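You operate a simulated robot arm through the tools that you are given. There is no shell and no other tool. Be economical: measure what you need, move in short steps, check, and stop when the job is done.

You run a simulated two-armed robot. Do the job below in one go: nothing can be reset, and whatever is moved stays where it is left.

Task
Hold the grounds tub on the island top steady with one hand, lift the rough pad out of it with the other and set it down on the island top. Set down upright: rough pad.

The check looks at the end state, three seconds after you hand in, the way a careful person would. Anything else that was tipped, shoved, dropped, spilled or broken makes it a failure.

Robot
Two 7-joint arms with two-finger grippers on one trunk, on a base that drives. Base frame: it is fixed to the floor where the robot stands at the start and does not move with it; the origin is under the middle of the robot, x ahead of it, y to its left, z up; the surface under the hand at the start is at about z = 0.875. Readings come in m, rad, newtons and seconds.
The left shoulder is at the start at [0.033, 0.163, 1.181], the right one opposite. With the tool pointing down near the work surface each hand reaches from about 0.26 to 0.72 m from the robot's upright axis, wherever it stands, measured 20 degrees to its own side. Places, roughly: island top [1.2, 0.2, 0.9]. Payload 2.45 kg a hand.
The TCP of each hand is the grasp point between the finger pads, 0.026 m short of the fingertips. In the tool frame z runs along the fingers and y along their closing line. The gripper opens to 0.096 m. The gripper's body begins 0.069 m behind the TCP.
Orientation is told as [roll, pitch, yaw] about the base's x, y, z axes, in that order, counted from this pose: with the fingers straight down and closing along the base's y, the tool's x points along the base's -x, its y along +y and its z along -z.

Tools
- The arms move only by the tool drive_tool. It takes "left_steps", "right_steps" or both (then of equal length, played together; a hand with none holds still); each is one flat list of numbers, 6 for each row, row after row: the shift along the tool's x, y, z in units of 40 mm (1.0 is 40 mm), then the turn, a rotation vector about the tool's x, y, z in units of 4 degrees (1.0 is 4 degrees). In form: [x, y, z, wx, wy, wz, x, y, z, wx, wy, wz, ...]. A call has 1 to 10 rows; each row shifts and turns the commanded pose from where the row before left it, along the tool's axes as they then stand. "left_gripper" and "right_gripper" are, for a hand that has rows, the opening, from 0 (shut) to 1 (fully open), set as the call begins (left out, the last holds). A call with a number of a shift or a turn outside -1 to 1 is refused whole. Rows are played at 5 a second. More than 0.05 m and 0.15 rad between two rows, or a gripper value outside its range, and nothing of the call is played. A pose out of reach is approached as far as the arm can. The call stops where the force on the tool passes 40 N (or 10 N more than at its start, if that is more) or the arm is blocked; 0.2 s more then pass. Each finger halts on what it meets, pressing with about 26 N; the grip force reading is that of the motor and also rises with nothing between the fingers. The clock runs only during rows and for 0.2 s after the last one: add rows that do not move to give the fingers time. It gives the time, the measured TCP pose, the force on the tool (base axes), the opening and the grip force at its end, in the units of the frame above (readings bear some noise), with the torque about the TCP (base axes, N m) and any sound that the robot's microphone picked up, and new pictures: "views" is both (left out), scene, wrist or none (wrist: the cameras of the hands that moved).
- Cameras (640 x 400 px; columns grow to the right, rows downward): "scene" is now at [0.0781, 0.0237, 1.6516]; the picture's right is [0.35, -0.94, 0.00], its down [-0.81, -0.30, -0.50] and it looks along [0.47, 0.17, -0.87] (base axes); focal length 270 px, centre (320, 200). "left" rides on the left gripper at [0.082, -0.003, -0.098] in its tool frame; the picture's right is [0.04, 1.00, 0.00], its down [-0.73, 0.03, -0.68] and it looks along [-0.68, 0.03, 0.73] (tool axes); focal length 256 px, centre (320, 200). "right" rides on the right gripper at [0.082, 0.003, -0.098] in its tool frame; the picture's right is [-0.04, 1.00, 0.00], its down [-0.73, -0.03, -0.68] and it looks along [-0.68, -0.03, 0.73] (tool axes); focal length 256 px, centre (320, 200). There is no depth. A picture from a camera that has moved, and an enlarged one, comes with that camera's place and axes in the base frame and with its lens. The place of the scene camera against the robot may be out by one fixed shift of up to 0.018 m in any direction.
- slide_trunk(by): slides the trunk up (or, below 0, down) by that many m; the arms and the scene camera ride with it, the base frame stays. It gives what a move gives, with no picture.
- steer(legs): drives the robot by 1 to 6 legs, each [ahead, left, turn to the left] in m, m and rad, along the robot's own axes; the way and the turn of a leg run together, so that a leg with both is an arc; at most 1.5 m and 3.142 rad a leg. The arms and the cameras ride along, it lands a little off, and it stops where it bumps. It gives what a move gives, and a new picture of the scene camera.
- head_to(pan, tilt): turns the head with the scene camera to pan (to the left, within 2.094 rad either way) and tilt (down, from -0.506 to 1.204), counted from straight ahead of the robot. It gives what a move gives, and a new picture of the scene camera.
- enlarge(camera, box): a new picture of the part [left, top, right, bottom] of that camera's present view, enlarged. No time passes.
- job_done(): hands the job in; it is judged then, once.

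Go step by step. Nothing tells you exact positions but the pictures and the camera data: compare them with the known pose of the tool, close in by small moves and look again before you grip or let go. The budget is 120 turns and 260 pictures, counting those below and the enlarged ones. Unless the task says otherwise, let go and move clear before handing in.

The tools are called after "Emit:" by a JSON object that holds its "method" and its "body". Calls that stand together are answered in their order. drive_tool: Moves the arms, as the interface text tells. Its arguments: {"type":"object","properties":{"left_steps":{"type":"array","items":{"type":"number"}},"left_gripper":{"type":"number"},"right_steps":{"type":"array","items":{"type":"number"}},"right_gripper":{"type":"number"},"views":{"type":"string","enum":["both","scene","wrist","none"]}},"required":[]} The other tools are called the same way: slide_trunk (by) slides the trunk up or down; steer (legs) drives the base; head_to (pan, tilt) turns the head that bears the scene camera; enlarge (camera, box) takes an enlarged picture of a part of a camera's view; job_done () hands the job in.

At the start:

```text
t: 0.0
left_tool_pos: [0.4029, 0.3329, 1.2365]
left_orientation: [-0.001, 0.003, 0.002]
left_ft_force: [-0.3, -0.3, 0.4]
left_moment: [0.0, -0.01, -0.04]
left_opening: 0.096
left_grasp_force: 0.0
right_tool_pos: [0.4491, -0.0576, 1.1745]
right_orientation: [-0.002, 0.0, -0.002]
right_ft_force: [0.5, 0.3, -0.6]
right_moment: [0.0, 0.01, 0.01]
right_opening: 0.0963
right_grasp_force: 0.1
trunk travel left (down, up): [-0.35, 0.217]
robot x, y, heading: [-0.0015, 0.0, -0.006]
head pan, tilt: [0.356, 1.042]
```

scene: 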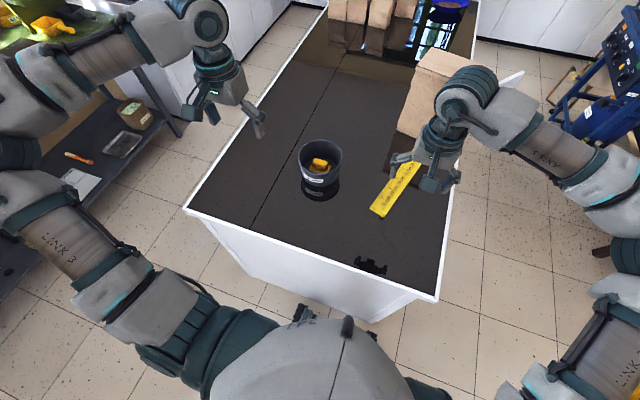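
right: 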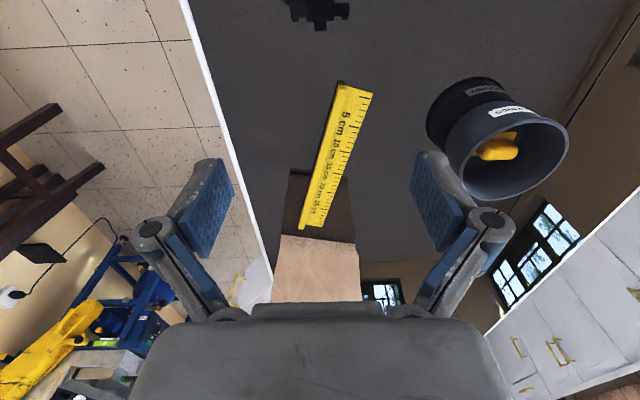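
left: 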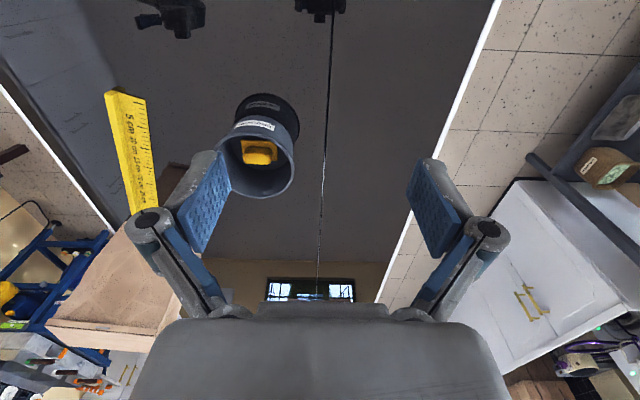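

The tub stands on the dark top near (0.54, 0.19), with the yellow pad inside it. I'll enlarge the views to see the details first.

Emit:
{"method": "enlarge", "body": {"camera": "scene", "box": [260, 110, 400, 220]}}

Emit:
{"method": "enlarge", "body": {"camera": "left", "box": [200, 70, 330, 220]}}

Emit:
{"method": "enlarge", "body": {"camera": "right", "box": [400, 60, 600, 220]}}

```text
3.64 times, centred on (330, 165) of scene
camera zoom: at [0.0781, 0.0237, 1.6516], right [0.35, -0.94, 0.0], down [-0.81, -0.3, -0.5], along [0.47, 0.17, -0.87], focal length 980 px, centre (284, 327)
```

zoom: 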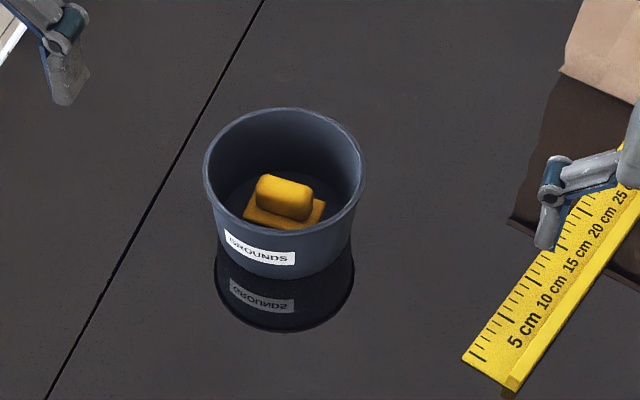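

```text
2.67 times, centred on (265, 145) of left
camera zoom: at [0.3236, 0.3287, 1.3352], right [-0.04, 1.0, 0.0], down [0.73, 0.03, 0.68], along [0.68, 0.03, -0.73], focal length 683 px, centre (467, 347)
```

zoom: 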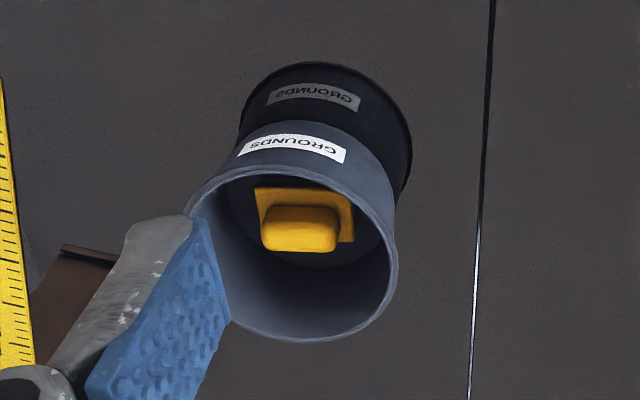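

```text
2.50 times, centred on (500, 140) of right
camera zoom: at [0.3671, -0.0538, 1.2742], right [0.04, 1.0, 0.0], down [0.73, -0.03, 0.68], along [0.68, -0.03, -0.73], focal length 640 px, centre (-130, 350)
```

zoom: 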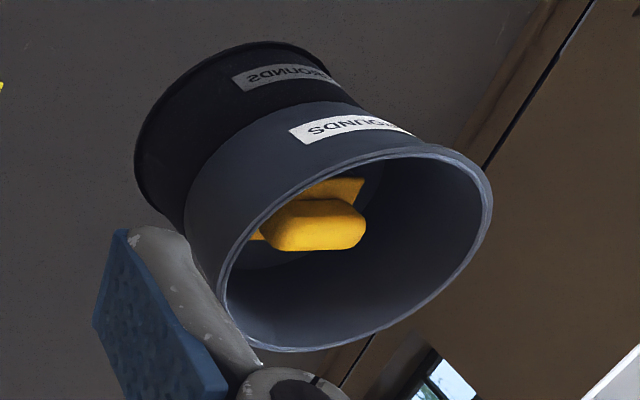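

The rim centre triangulates to about (0.593, 0.223, 0.958) with a rim about 0.145 m across. The pad's handle is near (0.598, 0.221, 0.92), its long side roughly along y. The right arm can only just reach it, so I'll sidestep left along the island edge.

Emit:
{"method": "steer", "body": {"legs": [[0, 0.2, 0]]}}

```text
t: 1.6
left_tool_pos: [0.4012, 0.5157, 1.2403]
left_orientation: [0.01, -0.001, 0.0]
left_ft_force: [-0.2, 0.9, 0.3]
left_moment: [0.0, -0.02, 0.01]
left_opening: 0.0958
left_grasp_force: 0.0
right_tool_pos: [0.4465, 0.1263, 1.1758]
right_orientation: [0.01, -0.001, -0.002]
right_ft_force: [0.1, -1.5, 0.6]
right_moment: [-0.02, 0.03, 0.02]
right_opening: 0.096
right_grasp_force: 0.0
trunk travel left (down, up): [-0.35, 0.217]
robot x, y, heading: [-0.0025, 0.199, -0.003]
head pan, tilt: [0.356, 1.042]
camera scene: at [0.0782, 0.1941, 1.6518], right [0.35, -0.94, -0.01], down [-0.81, -0.29, -0.51], along [0.47, 0.19, -0.86], focal length 270 px, centre (320, 200)
```

scene: 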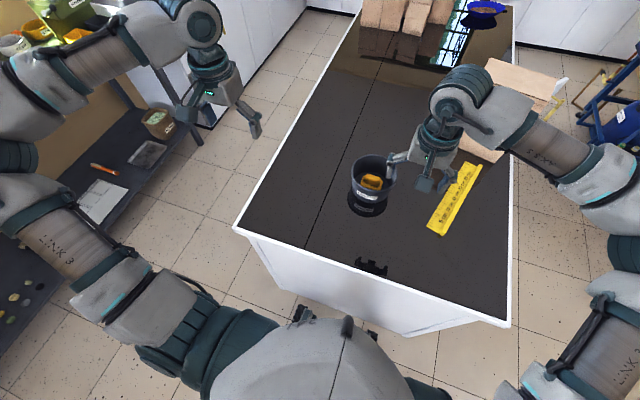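

The sidestep went well. Next I'll turn the right hand so it closes along x with its camera on the -y side, and lean the left hand outward by 16°.

Emit:
{"method": "drive_tool", "body": {"right_steps": [0, 0, 0, 0, 0, -1, 0, 0, 0, 0, 0, -1, 0, 0, 0, 0, 0, -1, 0, 0, 0, 0, 0, -1, 0, 0, 0, 0, 0, -1, 0, 0, 0, 0, 0, -1, 0, 0, 0, 0, 0, -1, 0, 0, 0, 0, 0, -1, 0, 0, 0, 0, 0, -1, 0, 0, 0, 0, 0, -1], "left_steps": [0, 0, 0, 1, 0, 0, 0, 0, 0, 1, 0, 0, 0, 0, 0, 1, 0, 0, 0, 0, 0, 1, 0, 0, 0, 0, 0, 0, 0, 0, 0, 0, 0, 0, 0, 0, 0, 0, 0, 0, 0, 0, 0, 0, 0, 0, 0, 0, 0, 0, 0, 0, 0, 0, 0, 0, 0, 0, 0, 0], "views": "none"}}

Emit:
{"method": "drive_tool", "body": {"right_steps": [0, 0, 0, 0, 0, -1, 0, 0, 0, 0, 0, -1, 0, 0, 0, 0, 0, -1, 0, 0, 0, 0, 0, -1, 0, 0, 0, 0, 0, -1, 0, 0, 0, 0, 0, -1, 0, 0, 0, 0, 0, -1, 0, 0, 0, 0, 0, -1, 0, 0, 0, 0, 0, -1, 0, 0, 0, 0, 0, -1], "views": "none"}}

Emit:
{"method": "drive_tool", "body": {"right_steps": [0, 0, 0, 0, 0, -1, 0, 0, 0, 0, 0, -1, 0, 0, 0, 0, 0, -0.5, 0, 0, 0, 0, -1, 0, 0, 0, 0, 0, -1, 0, 0, 0, 0, 0, -1, 0, 0, 0, 0, 0, -1, 0], "views": "both"}}

Emit:
{"method": "head_to", "body": {"pan": 0.05, "tilt": 0.95}}

```text
t: 3.8
left_tool_pos: [0.3976, 0.5546, 1.2325]
left_orientation: [-0.299, -0.003, 0.004]
left_ft_force: [0.2, 0.2, -0.4]
left_moment: [-0.03, -0.01, -0.01]
left_opening: 0.0959
left_grasp_force: 0.1
right_tool_pos: [0.4432, 0.1617, 1.179]
right_orientation: [-0.015, 0.008, 0.7]
right_ft_force: [-0.1, 1.1, 0.7]
right_moment: [0.0, -0.11, 0.01]
right_opening: 0.0962
right_grasp_force: 0.1
trunk travel left (down, up): [-0.35, 0.217]
robot x, y, heading: [-0.0002, 0.1982, 0.003]
head pan, tilt: [0.356, 1.042]
```

```text
t: 6.0
left_tool_pos: [0.3977, 0.5095, 1.2425]
left_orientation: [-0.267, -0.003, 0.003]
left_ft_force: [-0.7, -0.6, 0.1]
left_moment: [-0.02, -0.02, -0.01]
left_opening: 0.0961
left_grasp_force: 0.0
right_tool_pos: [0.4011, 0.1318, 1.1702]
right_orientation: [-0.003, -0.014, 1.391]
right_ft_force: [0.7, 0.1, -0.8]
right_moment: [-0.03, 0.04, 0.03]
right_opening: 0.096
right_grasp_force: 0.1
right hand out of reach, approached as far as the arm can: row 8, 9, 10
trunk travel left (down, up): [-0.35, 0.217]
robot x, y, heading: [-0.0011, 0.1931, -0.002]
head pan, tilt: [0.356, 1.042]
```

```text
t: 7.6
left_tool_pos: [0.3977, 0.529, 1.238]
left_orientation: [-0.281, -0.004, 0.002]
left_ft_force: [-0.1, -0.5, -0.9]
left_moment: [0.04, 0.01, -0.01]
left_opening: 0.096
left_grasp_force: 0.1
right_tool_pos: [0.3542, 0.1633, 1.1625]
right_orientation: [-0.005, -0.277, 1.569]
right_ft_force: [-0.1, -0.8, 0.0]
right_moment: [0.0, 0.0, 0.0]
right_opening: 0.0962
right_grasp_force: 0.1
right hand out of reach, approached as far as the arm can: row 1, 2, 3
trunk travel left (down, up): [-0.35, 0.217]
robot x, y, heading: [-0.0018, 0.1949, -0.003]
head pan, tilt: [0.356, 1.042]
camera scene: at [0.0781, 0.2283, 1.6514], right [0.35, -0.94, 0.01], down [-0.81, -0.31, -0.5], along [0.47, 0.17, -0.87], focal length 270 px, centre (320, 200)
camera right: at [0.3502, 0.0585, 1.2363], right [-1.0, 0.04, 0.01], down [0.03, 0.52, 0.85], along [0.03, 0.85, -0.52], focal length 256 px, centre (320, 200)
```

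scene: 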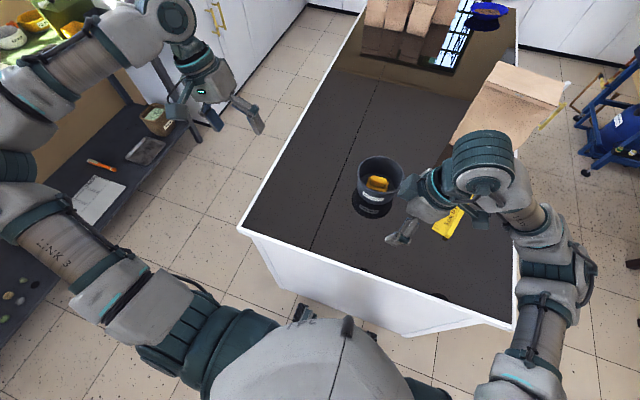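
right: 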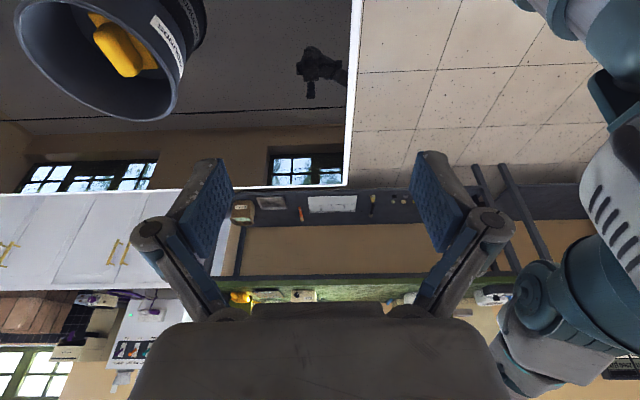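

```text
t: 8.4
left_tool_pos: [0.3983, 0.5452, 1.2341]
left_orientation: [-0.295, -0.005, 0.003]
left_ft_force: [0.0, -0.1, 0.6]
left_moment: [0.0, 0.03, 0.02]
left_opening: 0.0958
left_grasp_force: 0.0
right_tool_pos: [0.3534, 0.1796, 1.1637]
right_orientation: [-0.004, -0.265, 1.57]
right_ft_force: [-0.2, 0.0, 0.7]
right_moment: [-0.02, -0.02, 0.0]
right_opening: 0.096
right_grasp_force: 0.0
trunk travel left (down, up): [-0.35, 0.217]
robot x, y, heading: [-0.0009, 0.1982, 0.004]
head pan, tilt: [0.051, 0.949]
camera scene: at [0.0875, 0.2254, 1.6577], right [0.05, -1.0, 0.02], down [-0.81, -0.05, -0.58], along [0.58, 0.02, -0.82], focal length 270 px, centre (320, 200)
```

scene: 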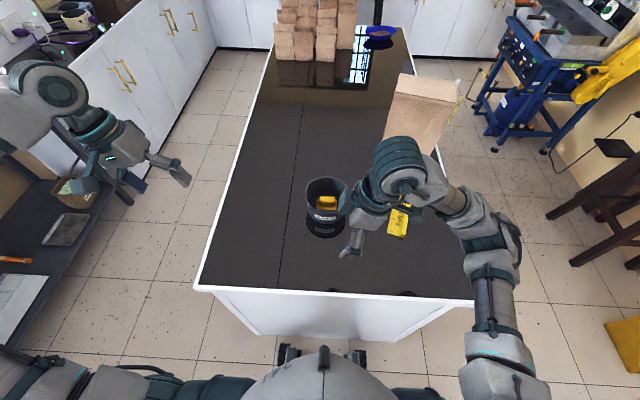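

The robot is still swaying after the drive, so I'll let it settle and then see where the right hand is.

Emit:
{"method": "drive_tool", "body": {"right_steps": [0, 0, 0, 0, 0, 0, 0, 0, 0, 0, 0, 0, 0, 0, 0, 0, 0, 0, 0, 0, 0, 0, 0, 0, 0, 0, 0, 0, 0, 0, 0, 0, 0, 0, 0, 0, 0, 0, 0, 0, 0, 0, 0, 0, 0, 0, 0, 0, 0, 0, 0, 0, 0, 0, 0, 0, 0, 0, 0, 0], "views": "none"}}

Emit:
{"method": "drive_tool", "body": {"right_steps": [0, 0, 0, 0, 0, 0, 0, 0, 0, 0, 0, 0, 0, 0, 0, 0, 0, 0, 0, 0, 0, 0, 0, 0, 0, 0, 0, 0, 0, 0], "views": "none"}}

Emit:
{"method": "drive_tool", "body": {"right_steps": [0, 0, 0, 0, 0, 0, 0, 0, 0, 0, 0, 0], "views": "none"}}

Emit:
{"method": "drive_tool", "body": {"right_steps": [0, 0, 0, 0, 0, 0], "views": "wrist"}}

```text
t: 10.6
left_tool_pos: [0.3985, 0.5154, 1.2417]
left_orientation: [-0.274, -0.003, 0.0]
left_ft_force: [-0.1, -0.7, -0.4]
left_moment: [0.04, 0.01, -0.03]
left_opening: 0.0959
left_grasp_force: 0.1
right_tool_pos: [0.3551, 0.1512, 1.1625]
right_orientation: [-0.003, -0.287, 1.57]
right_ft_force: [0.2, -1.3, -0.2]
right_moment: [0.07, 0.02, -0.01]
right_opening: 0.096
right_grasp_force: 0.1
trunk travel left (down, up): [-0.35, 0.217]
robot x, y, heading: [0.0017, 0.194, -0.001]
head pan, tilt: [0.051, 0.949]
```

```text
t: 11.8
left_tool_pos: [0.3976, 0.547, 1.2347]
left_orientation: [-0.295, -0.004, 0.004]
left_ft_force: [0.6, 0.3, -0.5]
left_moment: [-0.01, 0.02, 0.02]
left_opening: 0.096
left_grasp_force: 0.0
right_tool_pos: [0.3546, 0.1801, 1.1644]
right_orientation: [-0.005, -0.267, 1.571]
right_ft_force: [-0.2, 0.3, 1.1]
right_moment: [-0.04, -0.01, 0.0]
right_opening: 0.0959
right_grasp_force: 0.1
trunk travel left (down, up): [-0.35, 0.217]
robot x, y, heading: [0.0023, 0.1954, -0.003]
head pan, tilt: [0.051, 0.949]
```

```text
t: 12.4
left_tool_pos: [0.3983, 0.5169, 1.2417]
left_orientation: [-0.273, -0.004, 0.002]
left_ft_force: [-0.5, 0.1, -1.1]
left_moment: [-0.01, 0.0, -0.02]
left_opening: 0.0958
left_grasp_force: 0.0
right_tool_pos: [0.354, 0.1526, 1.1624]
right_orientation: [-0.005, -0.286, 1.57]
right_ft_force: [-0.5, -0.2, -0.3]
right_moment: [0.0, 0.01, 0.0]
right_opening: 0.0958
right_grasp_force: 0.0
trunk travel left (down, up): [-0.35, 0.217]
robot x, y, heading: [0.0003, 0.1951, 0.005]
head pan, tilt: [0.051, 0.949]
```

```text
t: 12.8
left_tool_pos: [0.3981, 0.5496, 1.2344]
left_orientation: [-0.296, -0.004, 0.004]
left_ft_force: [0.2, 0.5, -1.1]
left_moment: [-0.12, 0.03, 0.0]
left_opening: 0.0963
left_grasp_force: 0.2
right_tool_pos: [0.3538, 0.1832, 1.1644]
right_orientation: [-0.006, -0.265, 1.571]
right_ft_force: [0.4, 0.3, 0.2]
right_moment: [-0.06, -0.02, 0.01]
right_opening: 0.0958
right_grasp_force: 0.0
trunk travel left (down, up): [-0.35, 0.217]
robot x, y, heading: [-0.0005, 0.1973, 0.001]
head pan, tilt: [0.051, 0.949]
camera right: at [0.3501, 0.079, 1.2382], right [-1.0, 0.04, 0.01], down [0.03, 0.53, 0.85], along [0.03, 0.85, -0.53], focal length 256 px, centre (320, 200)
```

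right: 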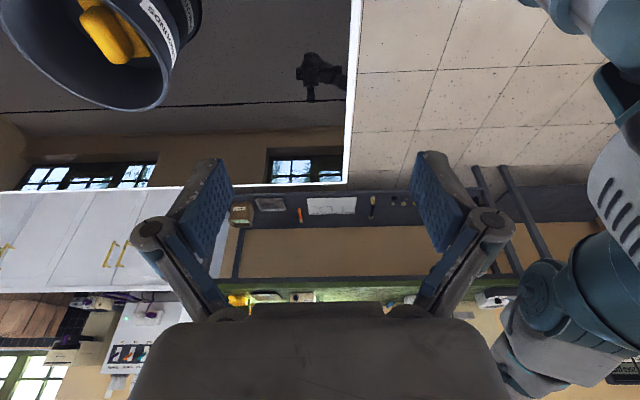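

The sway is a slow side rocking of about ±17 mm that damps out gradually. I'll move the right hand above the tub meanwhile, staying high, and check its reach.

Emit:
{"method": "drive_tool", "body": {"right_steps": [0, 0, 0.8, 0, 0, 0, 0, 0, 0.8, 0, 0, 0, 0, -0.8, 0, 0, 0, 0, 0, -0.8, 0, 0, 0, 0, 0, -0.8, 0, 0, 0, 0, 0, -0.8, 0, 0, 0, 0, 0, -0.8, 0, 0, 0, 0, 0, -0.8, 0, 0, 0, 0, 0, -0.4, 0, 0, 0, 0], "views": "both"}}

```text
t: 14.8
left_tool_pos: [0.3983, 0.5398, 1.236]
left_orientation: [-0.288, -0.004, 0.001]
left_ft_force: [0.7, -0.5, 0.2]
left_moment: [-0.01, -0.02, -0.02]
left_opening: 0.0961
left_grasp_force: 0.1
right_tool_pos: [0.353, 0.1767, 1.1332]
right_orientation: [0.0, -0.272, 1.562]
right_ft_force: [-0.8, -0.3, 0.8]
right_moment: [-0.01, 0.0, -0.01]
right_opening: 0.0959
right_grasp_force: 0.0
right hand out of reach, approached as far as the arm can: row 1, 2, 3, 4, 5, 6, 7, 8, 9
trunk travel left (down, up): [-0.35, 0.217]
robot x, y, heading: [-0.0009, 0.1991, 0.005]
head pan, tilt: [0.051, 0.949]
camera scene: at [0.0876, 0.2134, 1.6579], right [0.05, -1.0, 0.01], down [-0.81, -0.05, -0.58], along [0.58, 0.02, -0.82], focal length 270 px, centre (320, 200)
camera right: at [0.3482, 0.0714, 1.2068], right [-1.0, 0.05, 0.01], down [0.03, 0.52, 0.85], along [0.03, 0.85, -0.52], focal length 256 px, centre (320, 200)
```

scene: 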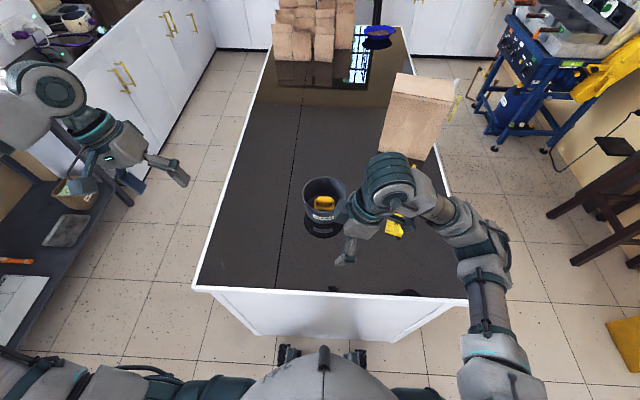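
right: 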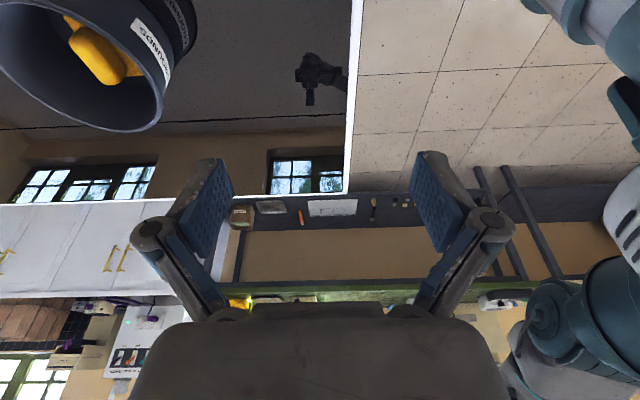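

The right wrist hits a joint limit at about 70° of yaw and won't go further forward. I'll back the yaw off 24° to see where the arm is free; the hand stays well above the rim.

Emit:
{"method": "drive_tool", "body": {"right_steps": [0, 0, 0, 0.276, 0, 0.961, 0, 0, 0, 0.276, 0, 0.961, 0, 0, 0, 0.276, 0, 0.961, 0, 0, 0, 0.276, 0, 0.961, 0, 0, 0, 0.276, 0, 0.961, 0, 0, 0, 0.276, 0, 0.961, 0, 0, 0, 0, 0, 0, 0, 0, 0, 0, 0, 0], "views": "scene"}}

```text
t: 16.6
left_tool_pos: [0.3972, 0.5393, 1.2359]
left_orientation: [-0.288, -0.004, 0.002]
left_ft_force: [0.9, 0.0, 0.6]
left_moment: [0.03, 0.01, 0.01]
left_opening: 0.0959
left_grasp_force: 0.0
right_tool_pos: [0.3514, 0.1788, 1.1347]
right_orientation: [-0.007, -0.272, 1.153]
right_ft_force: [-0.6, -0.4, -0.1]
right_moment: [0.01, -0.01, 0.0]
right_opening: 0.0961
right_grasp_force: 0.2
trunk travel left (down, up): [-0.35, 0.217]
robot x, y, heading: [-0.0005, 0.1959, -0.0]
head pan, tilt: [0.051, 0.949]
camera scene: at [0.0875, 0.2113, 1.658], right [0.05, -1.0, 0.01], down [-0.81, -0.05, -0.58], along [0.58, 0.02, -0.82], focal length 270 px, centre (320, 200)
```

scene: 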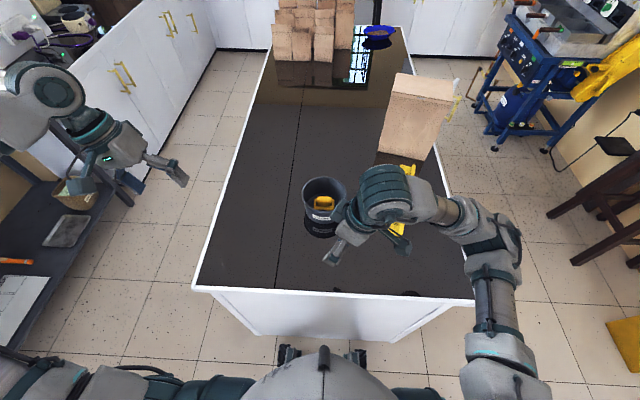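

The yaw is free at 66°. Now I'll move the hand above the tub at this yaw to test reach.

Emit:
{"method": "drive_tool", "body": {"right_steps": [-0.335, -0.77, 0.371, 0, 0, 0, -0.335, -0.77, 0.371, 0, 0, 0, -0.335, -0.77, 0.371, 0, 0, 0, -0.335, -0.77, 0.371, 0, 0, 0, -0.335, -0.77, 0.371, 0, 0, 0, -0.335, -0.77, 0.371, 0, 0, 0, -0.335, -0.77, 0.371, 0, 0, 0, 0, 0, 0, 0, 0, 0], "views": "both"}}

```text
t: 18.4
left_tool_pos: [0.3975, 0.5387, 1.2369]
left_orientation: [-0.286, -0.004, 0.004]
left_ft_force: [0.0, -0.5, -0.4]
left_moment: [-0.03, 0.02, 0.01]
left_opening: 0.0962
left_grasp_force: 0.1
right_tool_pos: [0.4904, 0.1906, 1.0912]
right_orientation: [-0.007, -0.274, 1.152]
right_ft_force: [0.1, 0.4, -0.3]
right_moment: [0.03, -0.01, 0.01]
right_opening: 0.0959
right_grasp_force: 0.1
right hand out of reach, approached as far as the arm can: row 5, 6, 7
trunk travel left (down, up): [-0.35, 0.217]
robot x, y, heading: [-0.0012, 0.1946, -0.001]
head pan, tilt: [0.051, 0.949]
camera scene: at [0.0879, 0.2078, 1.658], right [0.05, -1.0, 0.01], down [-0.81, -0.05, -0.58], along [0.58, 0.03, -0.82], focal length 270 px, centre (320, 200)
camera right: at [0.4438, 0.0952, 1.164], right [-0.9, 0.44, 0.0], down [0.23, 0.47, 0.85], along [0.37, 0.77, -0.52], focal length 256 px, centre (320, 200)
```

scene: 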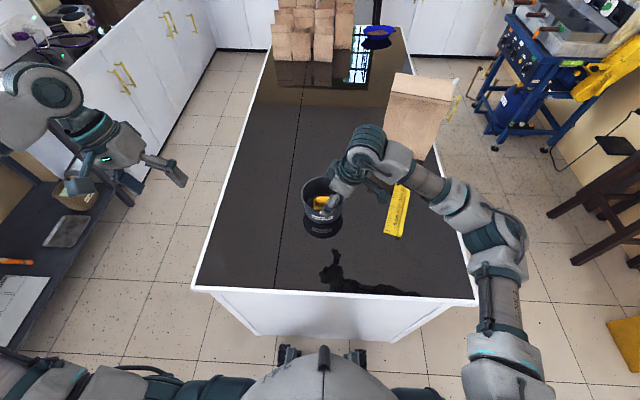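
right: 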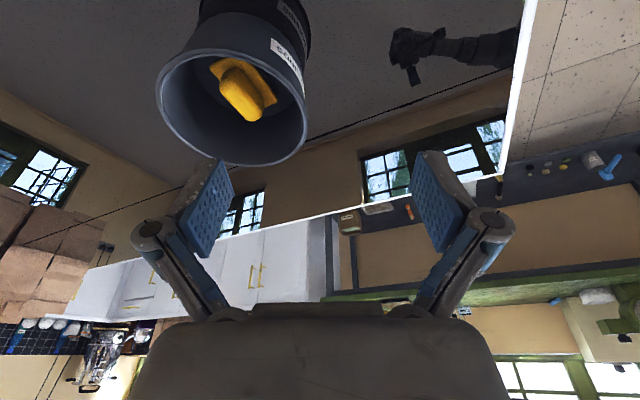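

The limit tightens as the arm goes forward, so the camera-outward yaw won't work. I'll check whether the wrist camera is a physical body before trying the opposite yaw.

Emit:
{"method": "enlarge", "body": {"camera": "scene", "box": [50, 100, 210, 210]}}

Emit:
{"method": "enlarge", "body": {"camera": "scene", "box": [290, 110, 450, 240]}}

Emit:
{"method": "enlarge", "body": {"camera": "right", "box": [140, 0, 340, 180]}}

```text
3.64 times, centred on (130, 155) of scene
camera zoom: at [0.0879, 0.2078, 1.658], right [0.05, -1.0, 0.01], down [-0.81, -0.05, -0.58], along [0.58, 0.03, -0.82], focal length 980 px, centre (1011, 364)
```

zoom: 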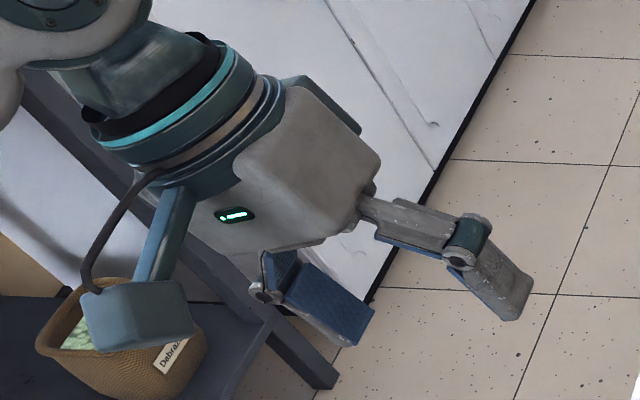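

```text
3.08 times, centred on (370, 175) of scene
camera zoom: at [0.0879, 0.2078, 1.658], right [0.05, -1.0, 0.01], down [-0.81, -0.05, -0.58], along [0.58, 0.03, -0.82], focal length 829 px, centre (166, 277)
```

zoom: 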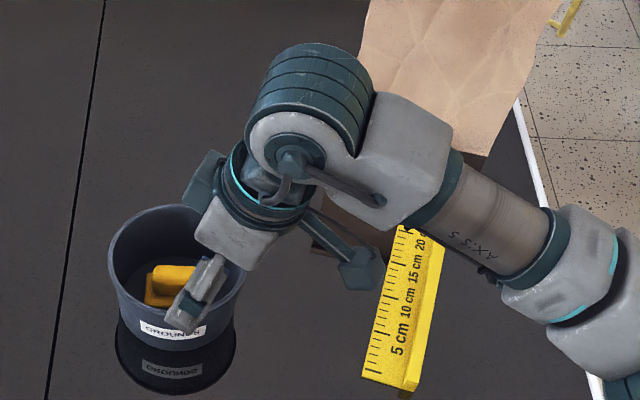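

```text
2.22 times, centred on (240, 90) of right
camera zoom: at [0.4438, 0.0952, 1.164], right [-0.9, 0.44, 0.0], down [0.23, 0.47, 0.85], along [0.37, 0.77, -0.52], focal length 569 px, centre (498, 444)
```

zoom: 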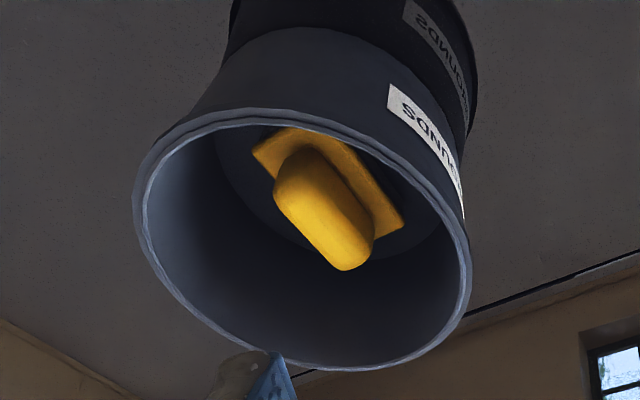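

The camera is a physical box on a strut, so it needs clearance. My plan is to grip the pad with the right hand at yaw -90°, leaning to -y. The left hand will pinch the near-left rim at yaw about +60°, leaning outward. First I'll turn the right hand the other way.

Emit:
{"method": "drive_tool", "body": {"right_steps": [0, 0, -0.5, 0, 1, 0, 0, 0, -0.5, 0, 1, 0, 0, 0, 0, 0, 1, 0, 0, 0, 0, 0, 0.9, 0, 0, 0, 0, 0, 0, 1, 0, 0, 0, 0, 0, 1, 0, 0, 0, 0, 0, 1, 0, 0, 0, 0, 0, 1, 0, 0, 0, 0, 0, 1, 0, 0, 0, 0, 0, 1], "views": "none"}}

Emit:
{"method": "drive_tool", "body": {"right_steps": [0, 0, 0, 0, 0, 1, 0, 0, 0, 0, 0, 1, 0, 0, 0, 0, 0, 1, 0, 0, 0, 0, 0, 1, 0, 0, 0, 0, 0, 1, 0, 0, 0, 0, 0, 1, 0, 0, 0, 0, 0, 1, 0, 0, 0, 0, 0, 1, 0, 0, 0, 0, 0, 1, 0, 0, 0, 0, 0, 1], "views": "none"}}

Emit:
{"method": "drive_tool", "body": {"right_steps": [0, 0, 0, 0, 0, 1, 0, 0, 0, 0, 0, 1, 0, 0, 0, 0, 0, 1, 0, 0, 0, 0, 0, 1, 0, 0, 0, 0, 0, 1, 0, 0, 0, 0, 0, 1, 0, 0, 0, 0, 0, 1, 0, 0, 0, 0, 0, 1, 0, 0, 0, 0, 0, 1, 0, 0, 0, 0, 0, 1], "views": "none"}}

Emit:
{"method": "drive_tool", "body": {"right_steps": [0, 0, 0, 0, 0, 1, 0, 0, 0, 0, 0, 1, 0, 0, 0, 0, 0, 1, 0, 0, 0, 0, 0, 1, 0, 0, 0, 0, 0, 1, 0, 0, 0, 0, 0, 1, 0, 0, 0, 0, 0, 1, 0, 0, 0, 0, 0, 1, 0, 0, 0, 0, 0, 1, 0, 0, 0, 0, 0, 1], "views": "scene"}}

```text
t: 20.6
left_tool_pos: [0.3984, 0.5303, 1.238]
left_orientation: [-0.283, -0.002, 0.003]
left_ft_force: [0.1, 0.5, 0.3]
left_moment: [0.0, 0.01, 0.01]
left_opening: 0.0959
left_grasp_force: 0.0
right_tool_pos: [0.4891, 0.1718, 1.1153]
right_orientation: [0.026, -0.066, 0.726]
right_ft_force: [1.0, 1.1, 0.3]
right_moment: [-0.01, 0.03, -0.05]
right_opening: 0.096
right_grasp_force: 0.1
right hand out of reach, approached as far as the arm can: row 2, 4
trunk travel left (down, up): [-0.35, 0.217]
robot x, y, heading: [-0.0013, 0.193, 0.002]
head pan, tilt: [0.051, 0.949]
```

```text
t: 22.8
left_tool_pos: [0.3971, 0.534, 1.2374]
left_orientation: [-0.285, -0.003, 0.002]
left_ft_force: [-0.1, -0.5, 0.2]
left_moment: [-0.02, -0.01, -0.02]
left_opening: 0.096
left_grasp_force: 0.1
right_tool_pos: [0.4893, 0.1778, 1.1164]
right_orientation: [0.059, -0.032, 0.029]
right_ft_force: [0.3, -0.4, 0.4]
right_moment: [-0.02, 0.0, 0.0]
right_opening: 0.0959
right_grasp_force: 0.1
trunk travel left (down, up): [-0.35, 0.217]
robot x, y, heading: [-0.0004, 0.1981, -0.002]
head pan, tilt: [0.051, 0.949]
```

```text
t: 25.0
left_tool_pos: [0.398, 0.5343, 1.2366]
left_orientation: [-0.285, -0.004, 0.001]
left_ft_force: [0.4, 0.3, 0.8]
left_moment: [0.01, -0.01, -0.01]
left_opening: 0.0959
left_grasp_force: 0.2
right_tool_pos: [0.4892, 0.176, 1.1157]
right_orientation: [0.067, 0.012, -0.668]
right_ft_force: [-0.5, 0.0, 0.2]
right_moment: [-0.01, 0.02, -0.03]
right_opening: 0.0961
right_grasp_force: 0.1
trunk travel left (down, up): [-0.35, 0.217]
robot x, y, heading: [-0.0018, 0.1955, 0.0]
head pan, tilt: [0.051, 0.949]
```

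```text
t: 27.2
left_tool_pos: [0.3985, 0.5343, 1.2372]
left_orientation: [-0.283, -0.003, 0.003]
left_ft_force: [-0.4, -0.4, -0.5]
left_moment: [-0.01, -0.04, 0.0]
left_opening: 0.0959
left_grasp_force: 0.1
right_tool_pos: [0.4877, 0.1768, 1.1157]
right_orientation: [0.043, 0.052, -1.367]
right_ft_force: [0.0, 0.4, 0.0]
right_moment: [0.0, 0.0, 0.01]
right_opening: 0.096
right_grasp_force: 0.1
trunk travel left (down, up): [-0.35, 0.217]
robot x, y, heading: [-0.0014, 0.1954, -0.0]
head pan, tilt: [0.051, 0.949]
camera scene: at [0.0881, 0.2004, 1.658], right [0.05, -1.0, 0.0], down [-0.81, -0.04, -0.58], along [0.58, 0.03, -0.82], focal length 270 px, centre (320, 200)
```

scene: 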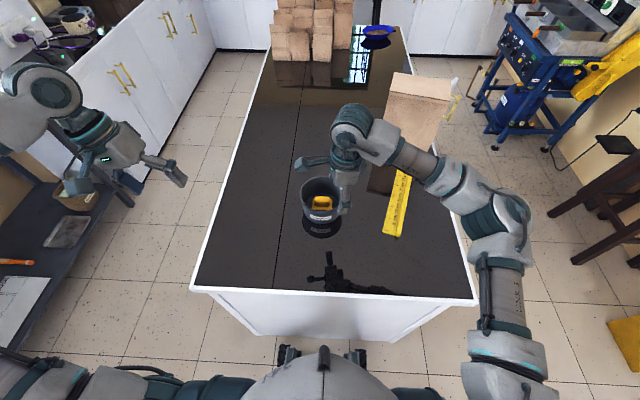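

The sway has died out, and -78° was reached freely. I'll finish the yaw to -90° with a 20° lean, then move over the tub.

Emit:
{"method": "drive_tool", "body": {"right_steps": [0, 0, 0, 0.2, 0, 0.97, 0, 0, 0, 0.2, 0, 0.97, 0, 0, 0, 0.2, 0, 0.97, 0, 0, 0, 0, 0.86, 0, 0, 0, 0, 0, 0.86, 0, 0, 0, 0, 0, 0.86, 0, 0, 0, 0, 0, 0.86, 0, 0, 0, 0, 0, 0.86, 0], "views": "none"}}

Emit:
{"method": "drive_tool", "body": {"right_steps": [0, 0.92, 0.34, 0, 0, 0, 0, 0.92, 0.34, 0, 0, 0, 0, 0.92, 0.34, 0, 0, 0, 0, 0, 0, 0, 0, 0], "views": "both"}}

```text
t: 29.0
left_tool_pos: [0.3978, 0.5337, 1.2376]
left_orientation: [-0.285, -0.004, 0.001]
left_ft_force: [0.0, 0.5, 0.5]
left_moment: [-0.01, -0.02, 0.0]
left_opening: 0.0963
left_grasp_force: 0.1
right_tool_pos: [0.4887, 0.1769, 1.1173]
right_orientation: [-0.01, 0.36, -1.573]
right_ft_force: [0.1, -0.1, 0.3]
right_moment: [0.0, -0.01, -0.01]
right_opening: 0.0959
right_grasp_force: 0.1
trunk travel left (down, up): [-0.35, 0.217]
robot x, y, heading: [-0.0017, 0.1973, -0.001]
head pan, tilt: [0.051, 0.949]
```

```text
t: 30.0
left_tool_pos: [0.3976, 0.5336, 1.2373]
left_orientation: [-0.284, -0.006, 0.002]
left_ft_force: [0.2, 0.8, -0.2]
left_moment: [0.0, 0.01, 0.03]
left_opening: 0.096
left_grasp_force: 0.0
right_tool_pos: [0.5984, 0.1899, 1.0791]
right_orientation: [-0.008, 0.355, -1.57]
right_ft_force: [0.6, 0.2, -0.9]
right_moment: [-0.05, -0.02, 0.03]
right_opening: 0.0959
right_grasp_force: 0.0
trunk travel left (down, up): [-0.35, 0.217]
robot x, y, heading: [-0.0031, 0.1952, 0.002]
head pan, tilt: [0.051, 0.949]
camera scene: at [0.0884, 0.201, 1.658], right [0.05, -1.0, 0.0], down [-0.81, -0.04, -0.58], along [0.58, 0.03, -0.82], focal length 270 px, centre (320, 200)
camera right: at [0.6018, 0.2327, 1.2007], right [1.0, -0.03, -0.02], down [-0.02, -0.92, 0.38], along [-0.03, -0.38, -0.92], focal length 256 px, centre (320, 200)
```

scene: 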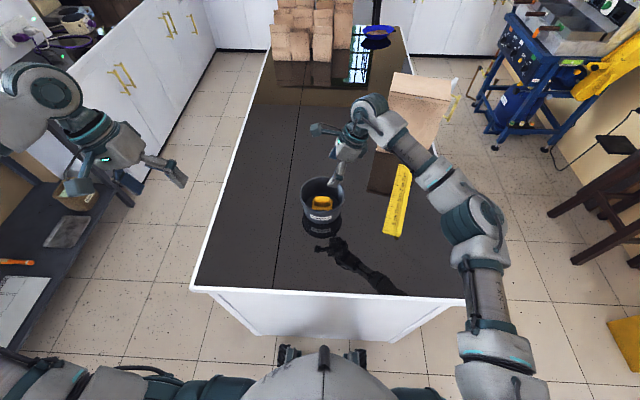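
right: 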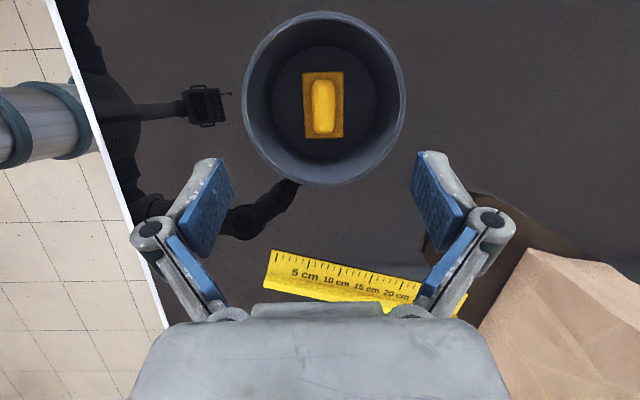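

The right camera gives a clean top view. The rim centre is about (0.60, 0.228), and the handle is about 23 × 55 mm, centred near (0.600, 0.221). I'll turn the left hand so it pinches the left wall while leaning back toward me, clear of the right camera.

Emit:
{"method": "drive_tool", "body": {"left_steps": [0, 0, 0, -0.816, 0, 0, 0, 0, 0, -0.816, 0, 0, 0, 0, 0, -0.816, 0, 0, 0, 0, 0, -0.816, 0, 0, 0, 0, 0, -0.816, 0, 0, 0, 0, 0, 0, 0, -0.883, 0, 0, 0, 0, 0, -0.883, 0, 0, 0, 0, 0, -0.883, 0, 0, 0, 0, 0, -0.883, 0, 0, 0, 0, 0, -0.883], "left_gripper": 0.36, "views": "none"}}

Emit:
{"method": "drive_tool", "body": {"left_steps": [0, 0, 0, 0, 0, -0.883, 0, 0, 0, 0, -0.971, 0, 0, 0, 0, 0, -0.971, 0, 0, 0, 0, 0, -0.971, 0, 0, 0, 0, 0, -0.971, 0, 0, 0, 0, 0, -0.971, 0, 0, 0, 0, 0, -0.971, 0, 0, 0, 0, 0, -0.971, 0, 0, 0, 0, 0, -0.971, 0, 0, 0, 0, 0, -0.971, 0], "views": "none"}}

Emit:
{"method": "drive_tool", "body": {"left_steps": [0, 0, 0, 0.907, 0, 0, 0, 0, 0, 0.907, 0, 0, 0, 0, 0, 0.907, 0, 0], "views": "both"}}

```text
t: 32.2
left_tool_pos: [0.3978, 0.5344, 1.2377]
left_orientation: [-0.002, -0.005, 0.311]
left_ft_force: [-0.1, -0.7, 0.5]
left_moment: [0.02, -0.02, 0.02]
left_opening: 0.0344
left_grasp_force: 0.1
right_tool_pos: [0.5982, 0.1907, 1.0786]
right_orientation: [-0.011, 0.357, -1.57]
right_ft_force: [0.1, 0.6, 0.1]
right_moment: [0.01, -0.04, -0.04]
right_opening: 0.096
right_grasp_force: 0.1
trunk travel left (down, up): [-0.35, 0.217]
robot x, y, heading: [0.0011, 0.1966, 0.0]
head pan, tilt: [0.051, 0.949]
```

```text
t: 34.4
left_tool_pos: [0.3984, 0.5341, 1.237]
left_orientation: [-0.001, -0.614, 0.373]
left_ft_force: [-0.6, -0.2, 0.6]
left_moment: [0.01, 0.0, 0.0]
left_opening: 0.0345
left_grasp_force: 0.1
right_tool_pos: [0.5966, 0.1906, 1.0795]
right_orientation: [-0.011, 0.357, -1.572]
right_ft_force: [0.9, 1.0, 0.0]
right_moment: [-0.03, 0.01, -0.05]
right_opening: 0.0963
right_grasp_force: 0.1
trunk travel left (down, up): [-0.35, 0.217]
robot x, y, heading: [-0.0001, 0.1965, 0.001]
head pan, tilt: [0.051, 0.949]
```

```text
t: 35.2
left_tool_pos: [0.3976, 0.5333, 1.2375]
left_orientation: [-0.194, -0.613, 0.373]
left_ft_force: [-0.1, 0.2, 0.0]
left_moment: [-0.02, -0.02, 0.01]
left_opening: 0.0346
left_grasp_force: 0.0
right_tool_pos: [0.5968, 0.1924, 1.0801]
right_orientation: [-0.011, 0.355, -1.569]
right_ft_force: [-1.0, 0.5, 0.2]
right_moment: [-0.01, -0.01, -0.02]
right_opening: 0.096
right_grasp_force: 0.1
trunk travel left (down, up): [-0.35, 0.217]
robot x, y, heading: [0.0019, 0.1966, 0.004]
head pan, tilt: [0.051, 0.949]
camera scene: at [0.0879, 0.2013, 1.658], right [0.05, -1.0, 0.0], down [-0.81, -0.04, -0.58], along [0.58, 0.03, -0.82], focal length 270 px, centre (320, 200)
camera left: at [0.279, 0.5042, 1.2696], right [-0.28, 0.94, -0.18], down [0.15, 0.23, 0.96], along [0.95, 0.25, -0.2], focal length 256 px, centre (320, 200)
```

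scene: 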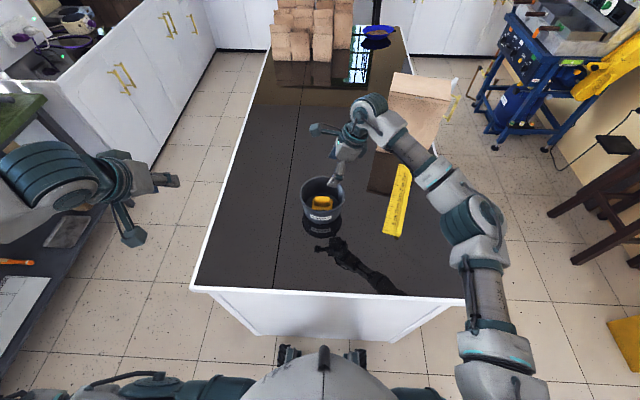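
left: 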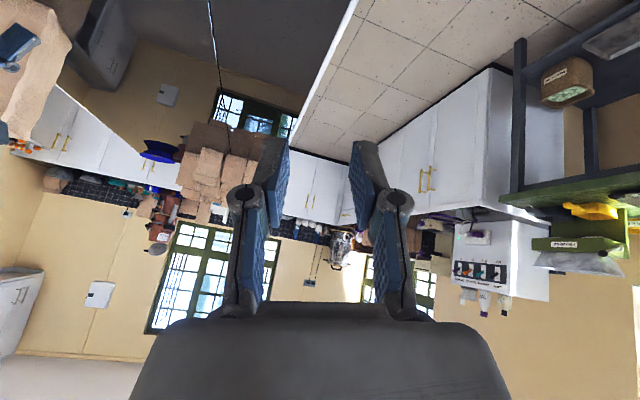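

The left hand's orientation is as planned. Next I bring it to a waypoint just above and outside the tub's left wall.

Emit:
{"method": "drive_tool", "body": {"left_steps": [0.2, -0.72, 0.8, 0, 0, 0, 0.2, -0.72, 0.8, 0, 0, 0, 0.2, -0.72, 0.8, 0, 0, 0, 0.2, -0.72, 0.8, 0, 0, 0, 0.2, -0.72, 0.8, 0, 0, 0, 0.2, -0.72, 0.8, 0, 0, 0, 0.2, -0.72, 0.8, 0, 0, 0, 0.2, -0.72, 0.8, 0, 0, 0, 0, 0, 0, 0, 0, 0], "views": "both"}}

Emit:
{"method": "enlarge", "body": {"camera": "right", "box": [160, 0, 480, 200]}}

Emit:
{"method": "enlarge", "body": {"camera": "scene", "box": [220, 110, 420, 240]}}

```text
t: 37.2
left_tool_pos: [0.5552, 0.3138, 1.0375]
left_orientation: [-0.194, -0.616, 0.372]
left_ft_force: [-0.7, 0.1, -0.7]
left_moment: [0.01, 0.0, 0.0]
left_opening: 0.0345
left_grasp_force: 0.1
left hand out of reach, approached as far as the arm can: row 8
right_tool_pos: [0.5965, 0.191, 1.0808]
right_orientation: [-0.01, 0.357, -1.572]
right_ft_force: [-0.4, 0.7, 0.2]
right_moment: [0.01, -0.01, 0.01]
right_opening: 0.0963
right_grasp_force: 0.0
trunk travel left (down, up): [-0.35, 0.217]
robot x, y, heading: [-0.0014, 0.1956, -0.001]
head pan, tilt: [0.051, 0.949]
camera scene: at [0.0882, 0.1982, 1.6581], right [0.05, -1.0, 0.0], down [-0.81, -0.04, -0.58], along [0.58, 0.03, -0.82], focal length 270 px, centre (320, 200)
camera left: at [0.4366, 0.2841, 1.0695], right [-0.28, 0.94, -0.18], down [0.14, 0.23, 0.96], along [0.95, 0.25, -0.2], focal length 256 px, centre (320, 200)
```

scene: 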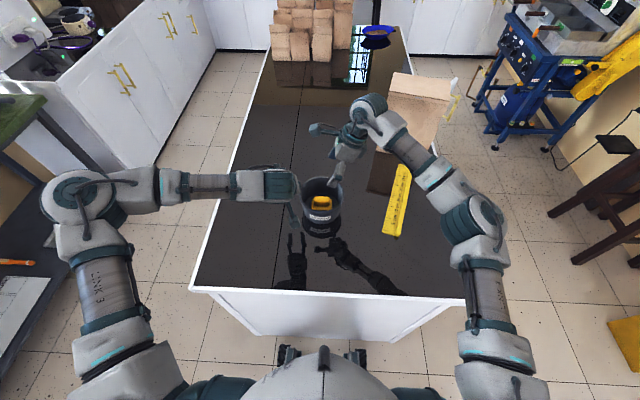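
left: 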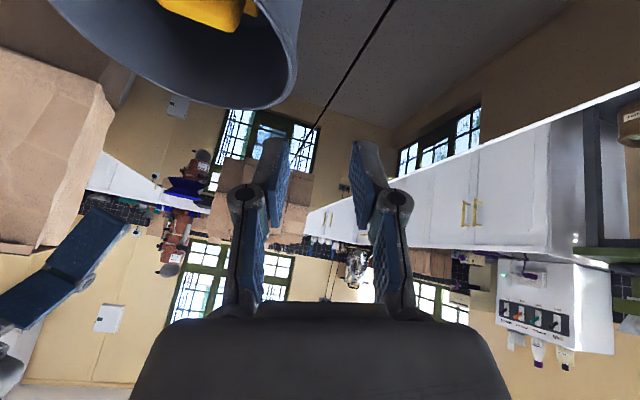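

```text
2.00 times, centred on (320, 100) of right
camera zoom: at [0.6005, 0.2323, 1.2019], right [1.0, -0.03, -0.02], down [-0.02, -0.92, 0.38], along [-0.03, -0.38, -0.92], focal length 512 px, centre (320, 400)
```

zoom: 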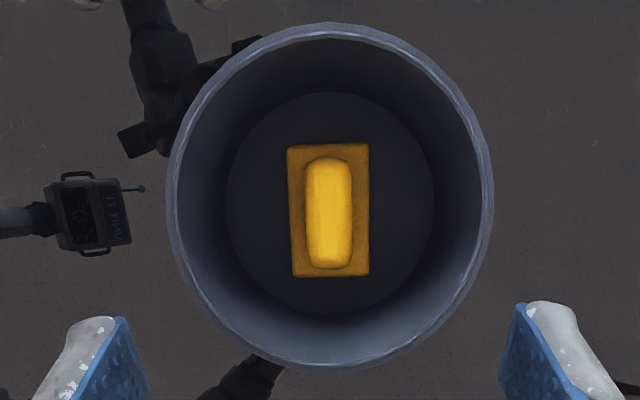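

```text
3.08 times, centred on (320, 175) of scene
camera zoom: at [0.0882, 0.1982, 1.6581], right [0.05, -1.0, 0.0], down [-0.81, -0.04, -0.58], along [0.58, 0.03, -0.82], focal length 829 px, centre (320, 277)
```

zoom: 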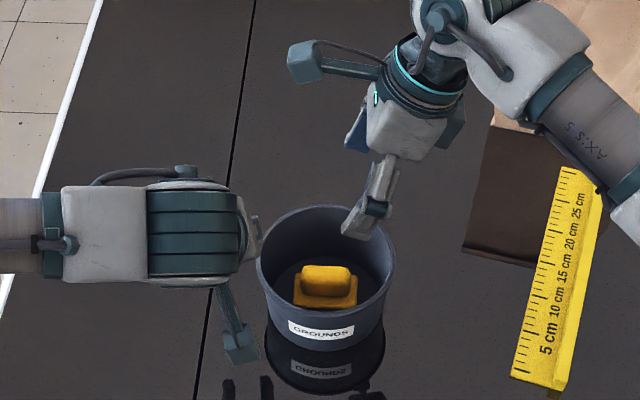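

The top view is crisp: rim centre (0.600, 0.229), radius 0.073, pad axis along y. The left hand hit a reach limit on its last row, so I'll nudge it toward the wall while still above the rim.

Emit:
{"method": "drive_tool", "body": {"left_steps": [0, -0.27, 0.36, 0, 0, 0, 0, -0.27, 0.36, 0, 0, 0, 0, 0, 0, 0, 0, 0], "views": "none"}}

```text
t: 38.0
left_tool_pos: [0.5652, 0.3194, 1.0281]
left_orientation: [-0.195, -0.614, 0.374]
left_ft_force: [0.2, -0.2, -0.3]
left_moment: [-0.01, 0.0, 0.01]
left_opening: 0.0345
left_grasp_force: 0.0
left hand out of reach, approached as far as the arm can: row 1, 2
right_tool_pos: [0.5986, 0.1903, 1.0783]
right_orientation: [-0.01, 0.356, -1.572]
right_ft_force: [0.0, -0.3, -0.4]
right_moment: [-0.01, 0.01, -0.02]
right_opening: 0.0962
right_grasp_force: 0.1
trunk travel left (down, up): [-0.35, 0.217]
robot x, y, heading: [-0.0007, 0.1939, 0.002]
head pan, tilt: [0.051, 0.949]
```

That orientation blocks further travel toward -y. I'll switch to pinching at 45° (near-left) with less lean, which is a freer wrist direction.

Emit:
{"method": "drive_tool", "body": {"left_steps": [0, 0, 0, -0.457, 0.226, -0.815, 0, 0, 0, -0.457, 0.226, -0.815, 0, 0, 0, -0.457, 0.226, -0.815, 0, 0, 0, -0.457, 0.226, -0.815, 0, 0, 0, -0.457, 0.226, -0.815, 0, 0, 0, -0.457, 0.226, -0.815, 0, 0, 0, -0.457, 0.226, -0.815, 0, 0, 0, -0.457, 0.226, -0.815, 0, 0, 0, 0, 0, 0], "views": "wrist"}}

```text
t: 40.0
left_tool_pos: [0.5451, 0.3558, 1.0342]
left_orientation: [-0.176, -0.401, 0.858]
left_ft_force: [-0.4, -0.5, -0.5]
left_moment: [0.0, 0.01, 0.02]
left_opening: 0.0346
left_grasp_force: 0.2
left hand out of reach, approached as far as the arm can: row 1, 2, 3, 4, 5, 6, 7, 8
right_tool_pos: [0.5977, 0.1904, 1.0791]
right_orientation: [-0.012, 0.357, -1.572]
right_ft_force: [-1.1, 0.9, -0.1]
right_moment: [-0.02, -0.04, 0.03]
right_opening: 0.0959
right_grasp_force: 0.0
trunk travel left (down, up): [-0.35, 0.217]
robot x, y, heading: [0.0043, 0.1964, -0.002]
head pan, tilt: [0.051, 0.949]
camera left: at [0.4618, 0.2797, 1.0919], right [-0.72, 0.67, -0.18], down [0.16, 0.41, 0.9], along [0.67, 0.62, -0.4], focal length 256 px, centre (320, 200)
```

left: 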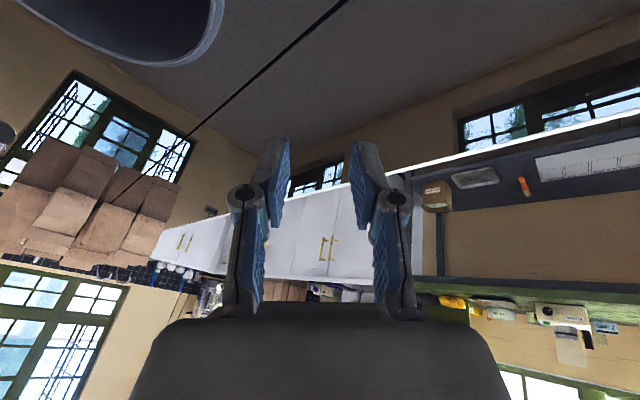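

Leaning back is what the left wrist can't do, but leaning outward to +y is free. The new holding pose is yaw about 25° with a 30° outward lean, using a controlled light closing so that the angle doesn't torque the tub.

Emit:
{"method": "drive_tool", "body": {"left_steps": [0, 0, 0, 0.76, 0.925, 0.471, 0, 0, 0, 0.76, 0.925, 0.471, 0, 0, 0, 0.76, 0.925, 0.471, 0, 0, 0, 0.76, 0.925, 0.471, 0, 0, 0, 0.76, 0.925, 0.471, 0, 0, 0, 0.76, 0.925, 0.471, 0, 0, 0, 0.76, 0.925, 0.471, 0, 0, 0, 0.76, 0.925, 0.471, 0, 0, 0, 0, 0, 0], "views": "both"}}

```text
t: 42.0
left_tool_pos: [0.5463, 0.3551, 1.0333]
left_orientation: [-0.522, -0.004, 0.432]
left_ft_force: [0.2, 0.5, -1.1]
left_moment: [-0.02, 0.0, -0.01]
left_opening: 0.0345
left_grasp_force: 0.1
right_tool_pos: [0.5973, 0.192, 1.0791]
right_orientation: [-0.01, 0.356, -1.571]
right_ft_force: [0.2, 0.3, -0.4]
right_moment: [-0.03, -0.02, 0.01]
right_opening: 0.096
right_grasp_force: 0.0
trunk travel left (down, up): [-0.35, 0.217]
robot x, y, heading: [0.0028, 0.196, -0.0]
head pan, tilt: [0.051, 0.949]
camera scene: at [0.0897, 0.1992, 1.658], right [0.05, -1.0, 0.0], down [-0.81, -0.04, -0.58], along [0.58, 0.03, -0.82], focal length 270 px, centre (320, 200)
camera left: at [0.4529, 0.363, 1.121], right [-0.4, 0.77, -0.5], down [0.51, 0.64, 0.58], along [0.76, -0.03, -0.65], focal length 256 px, centre (320, 200)
```

scene: 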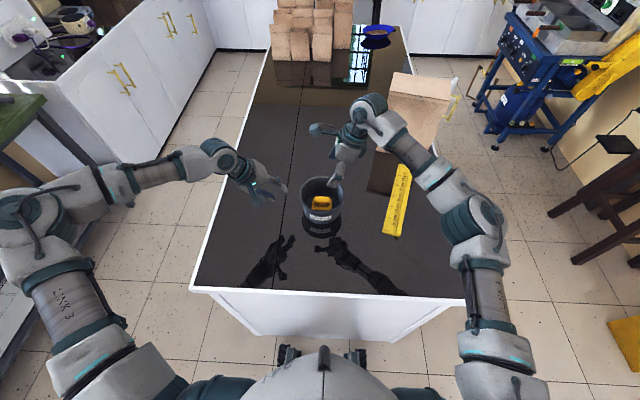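
left: 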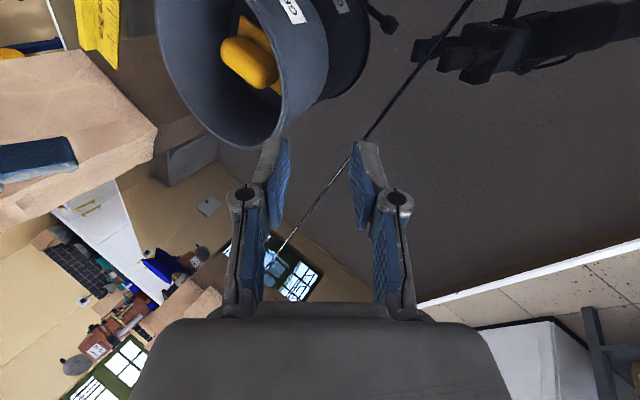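

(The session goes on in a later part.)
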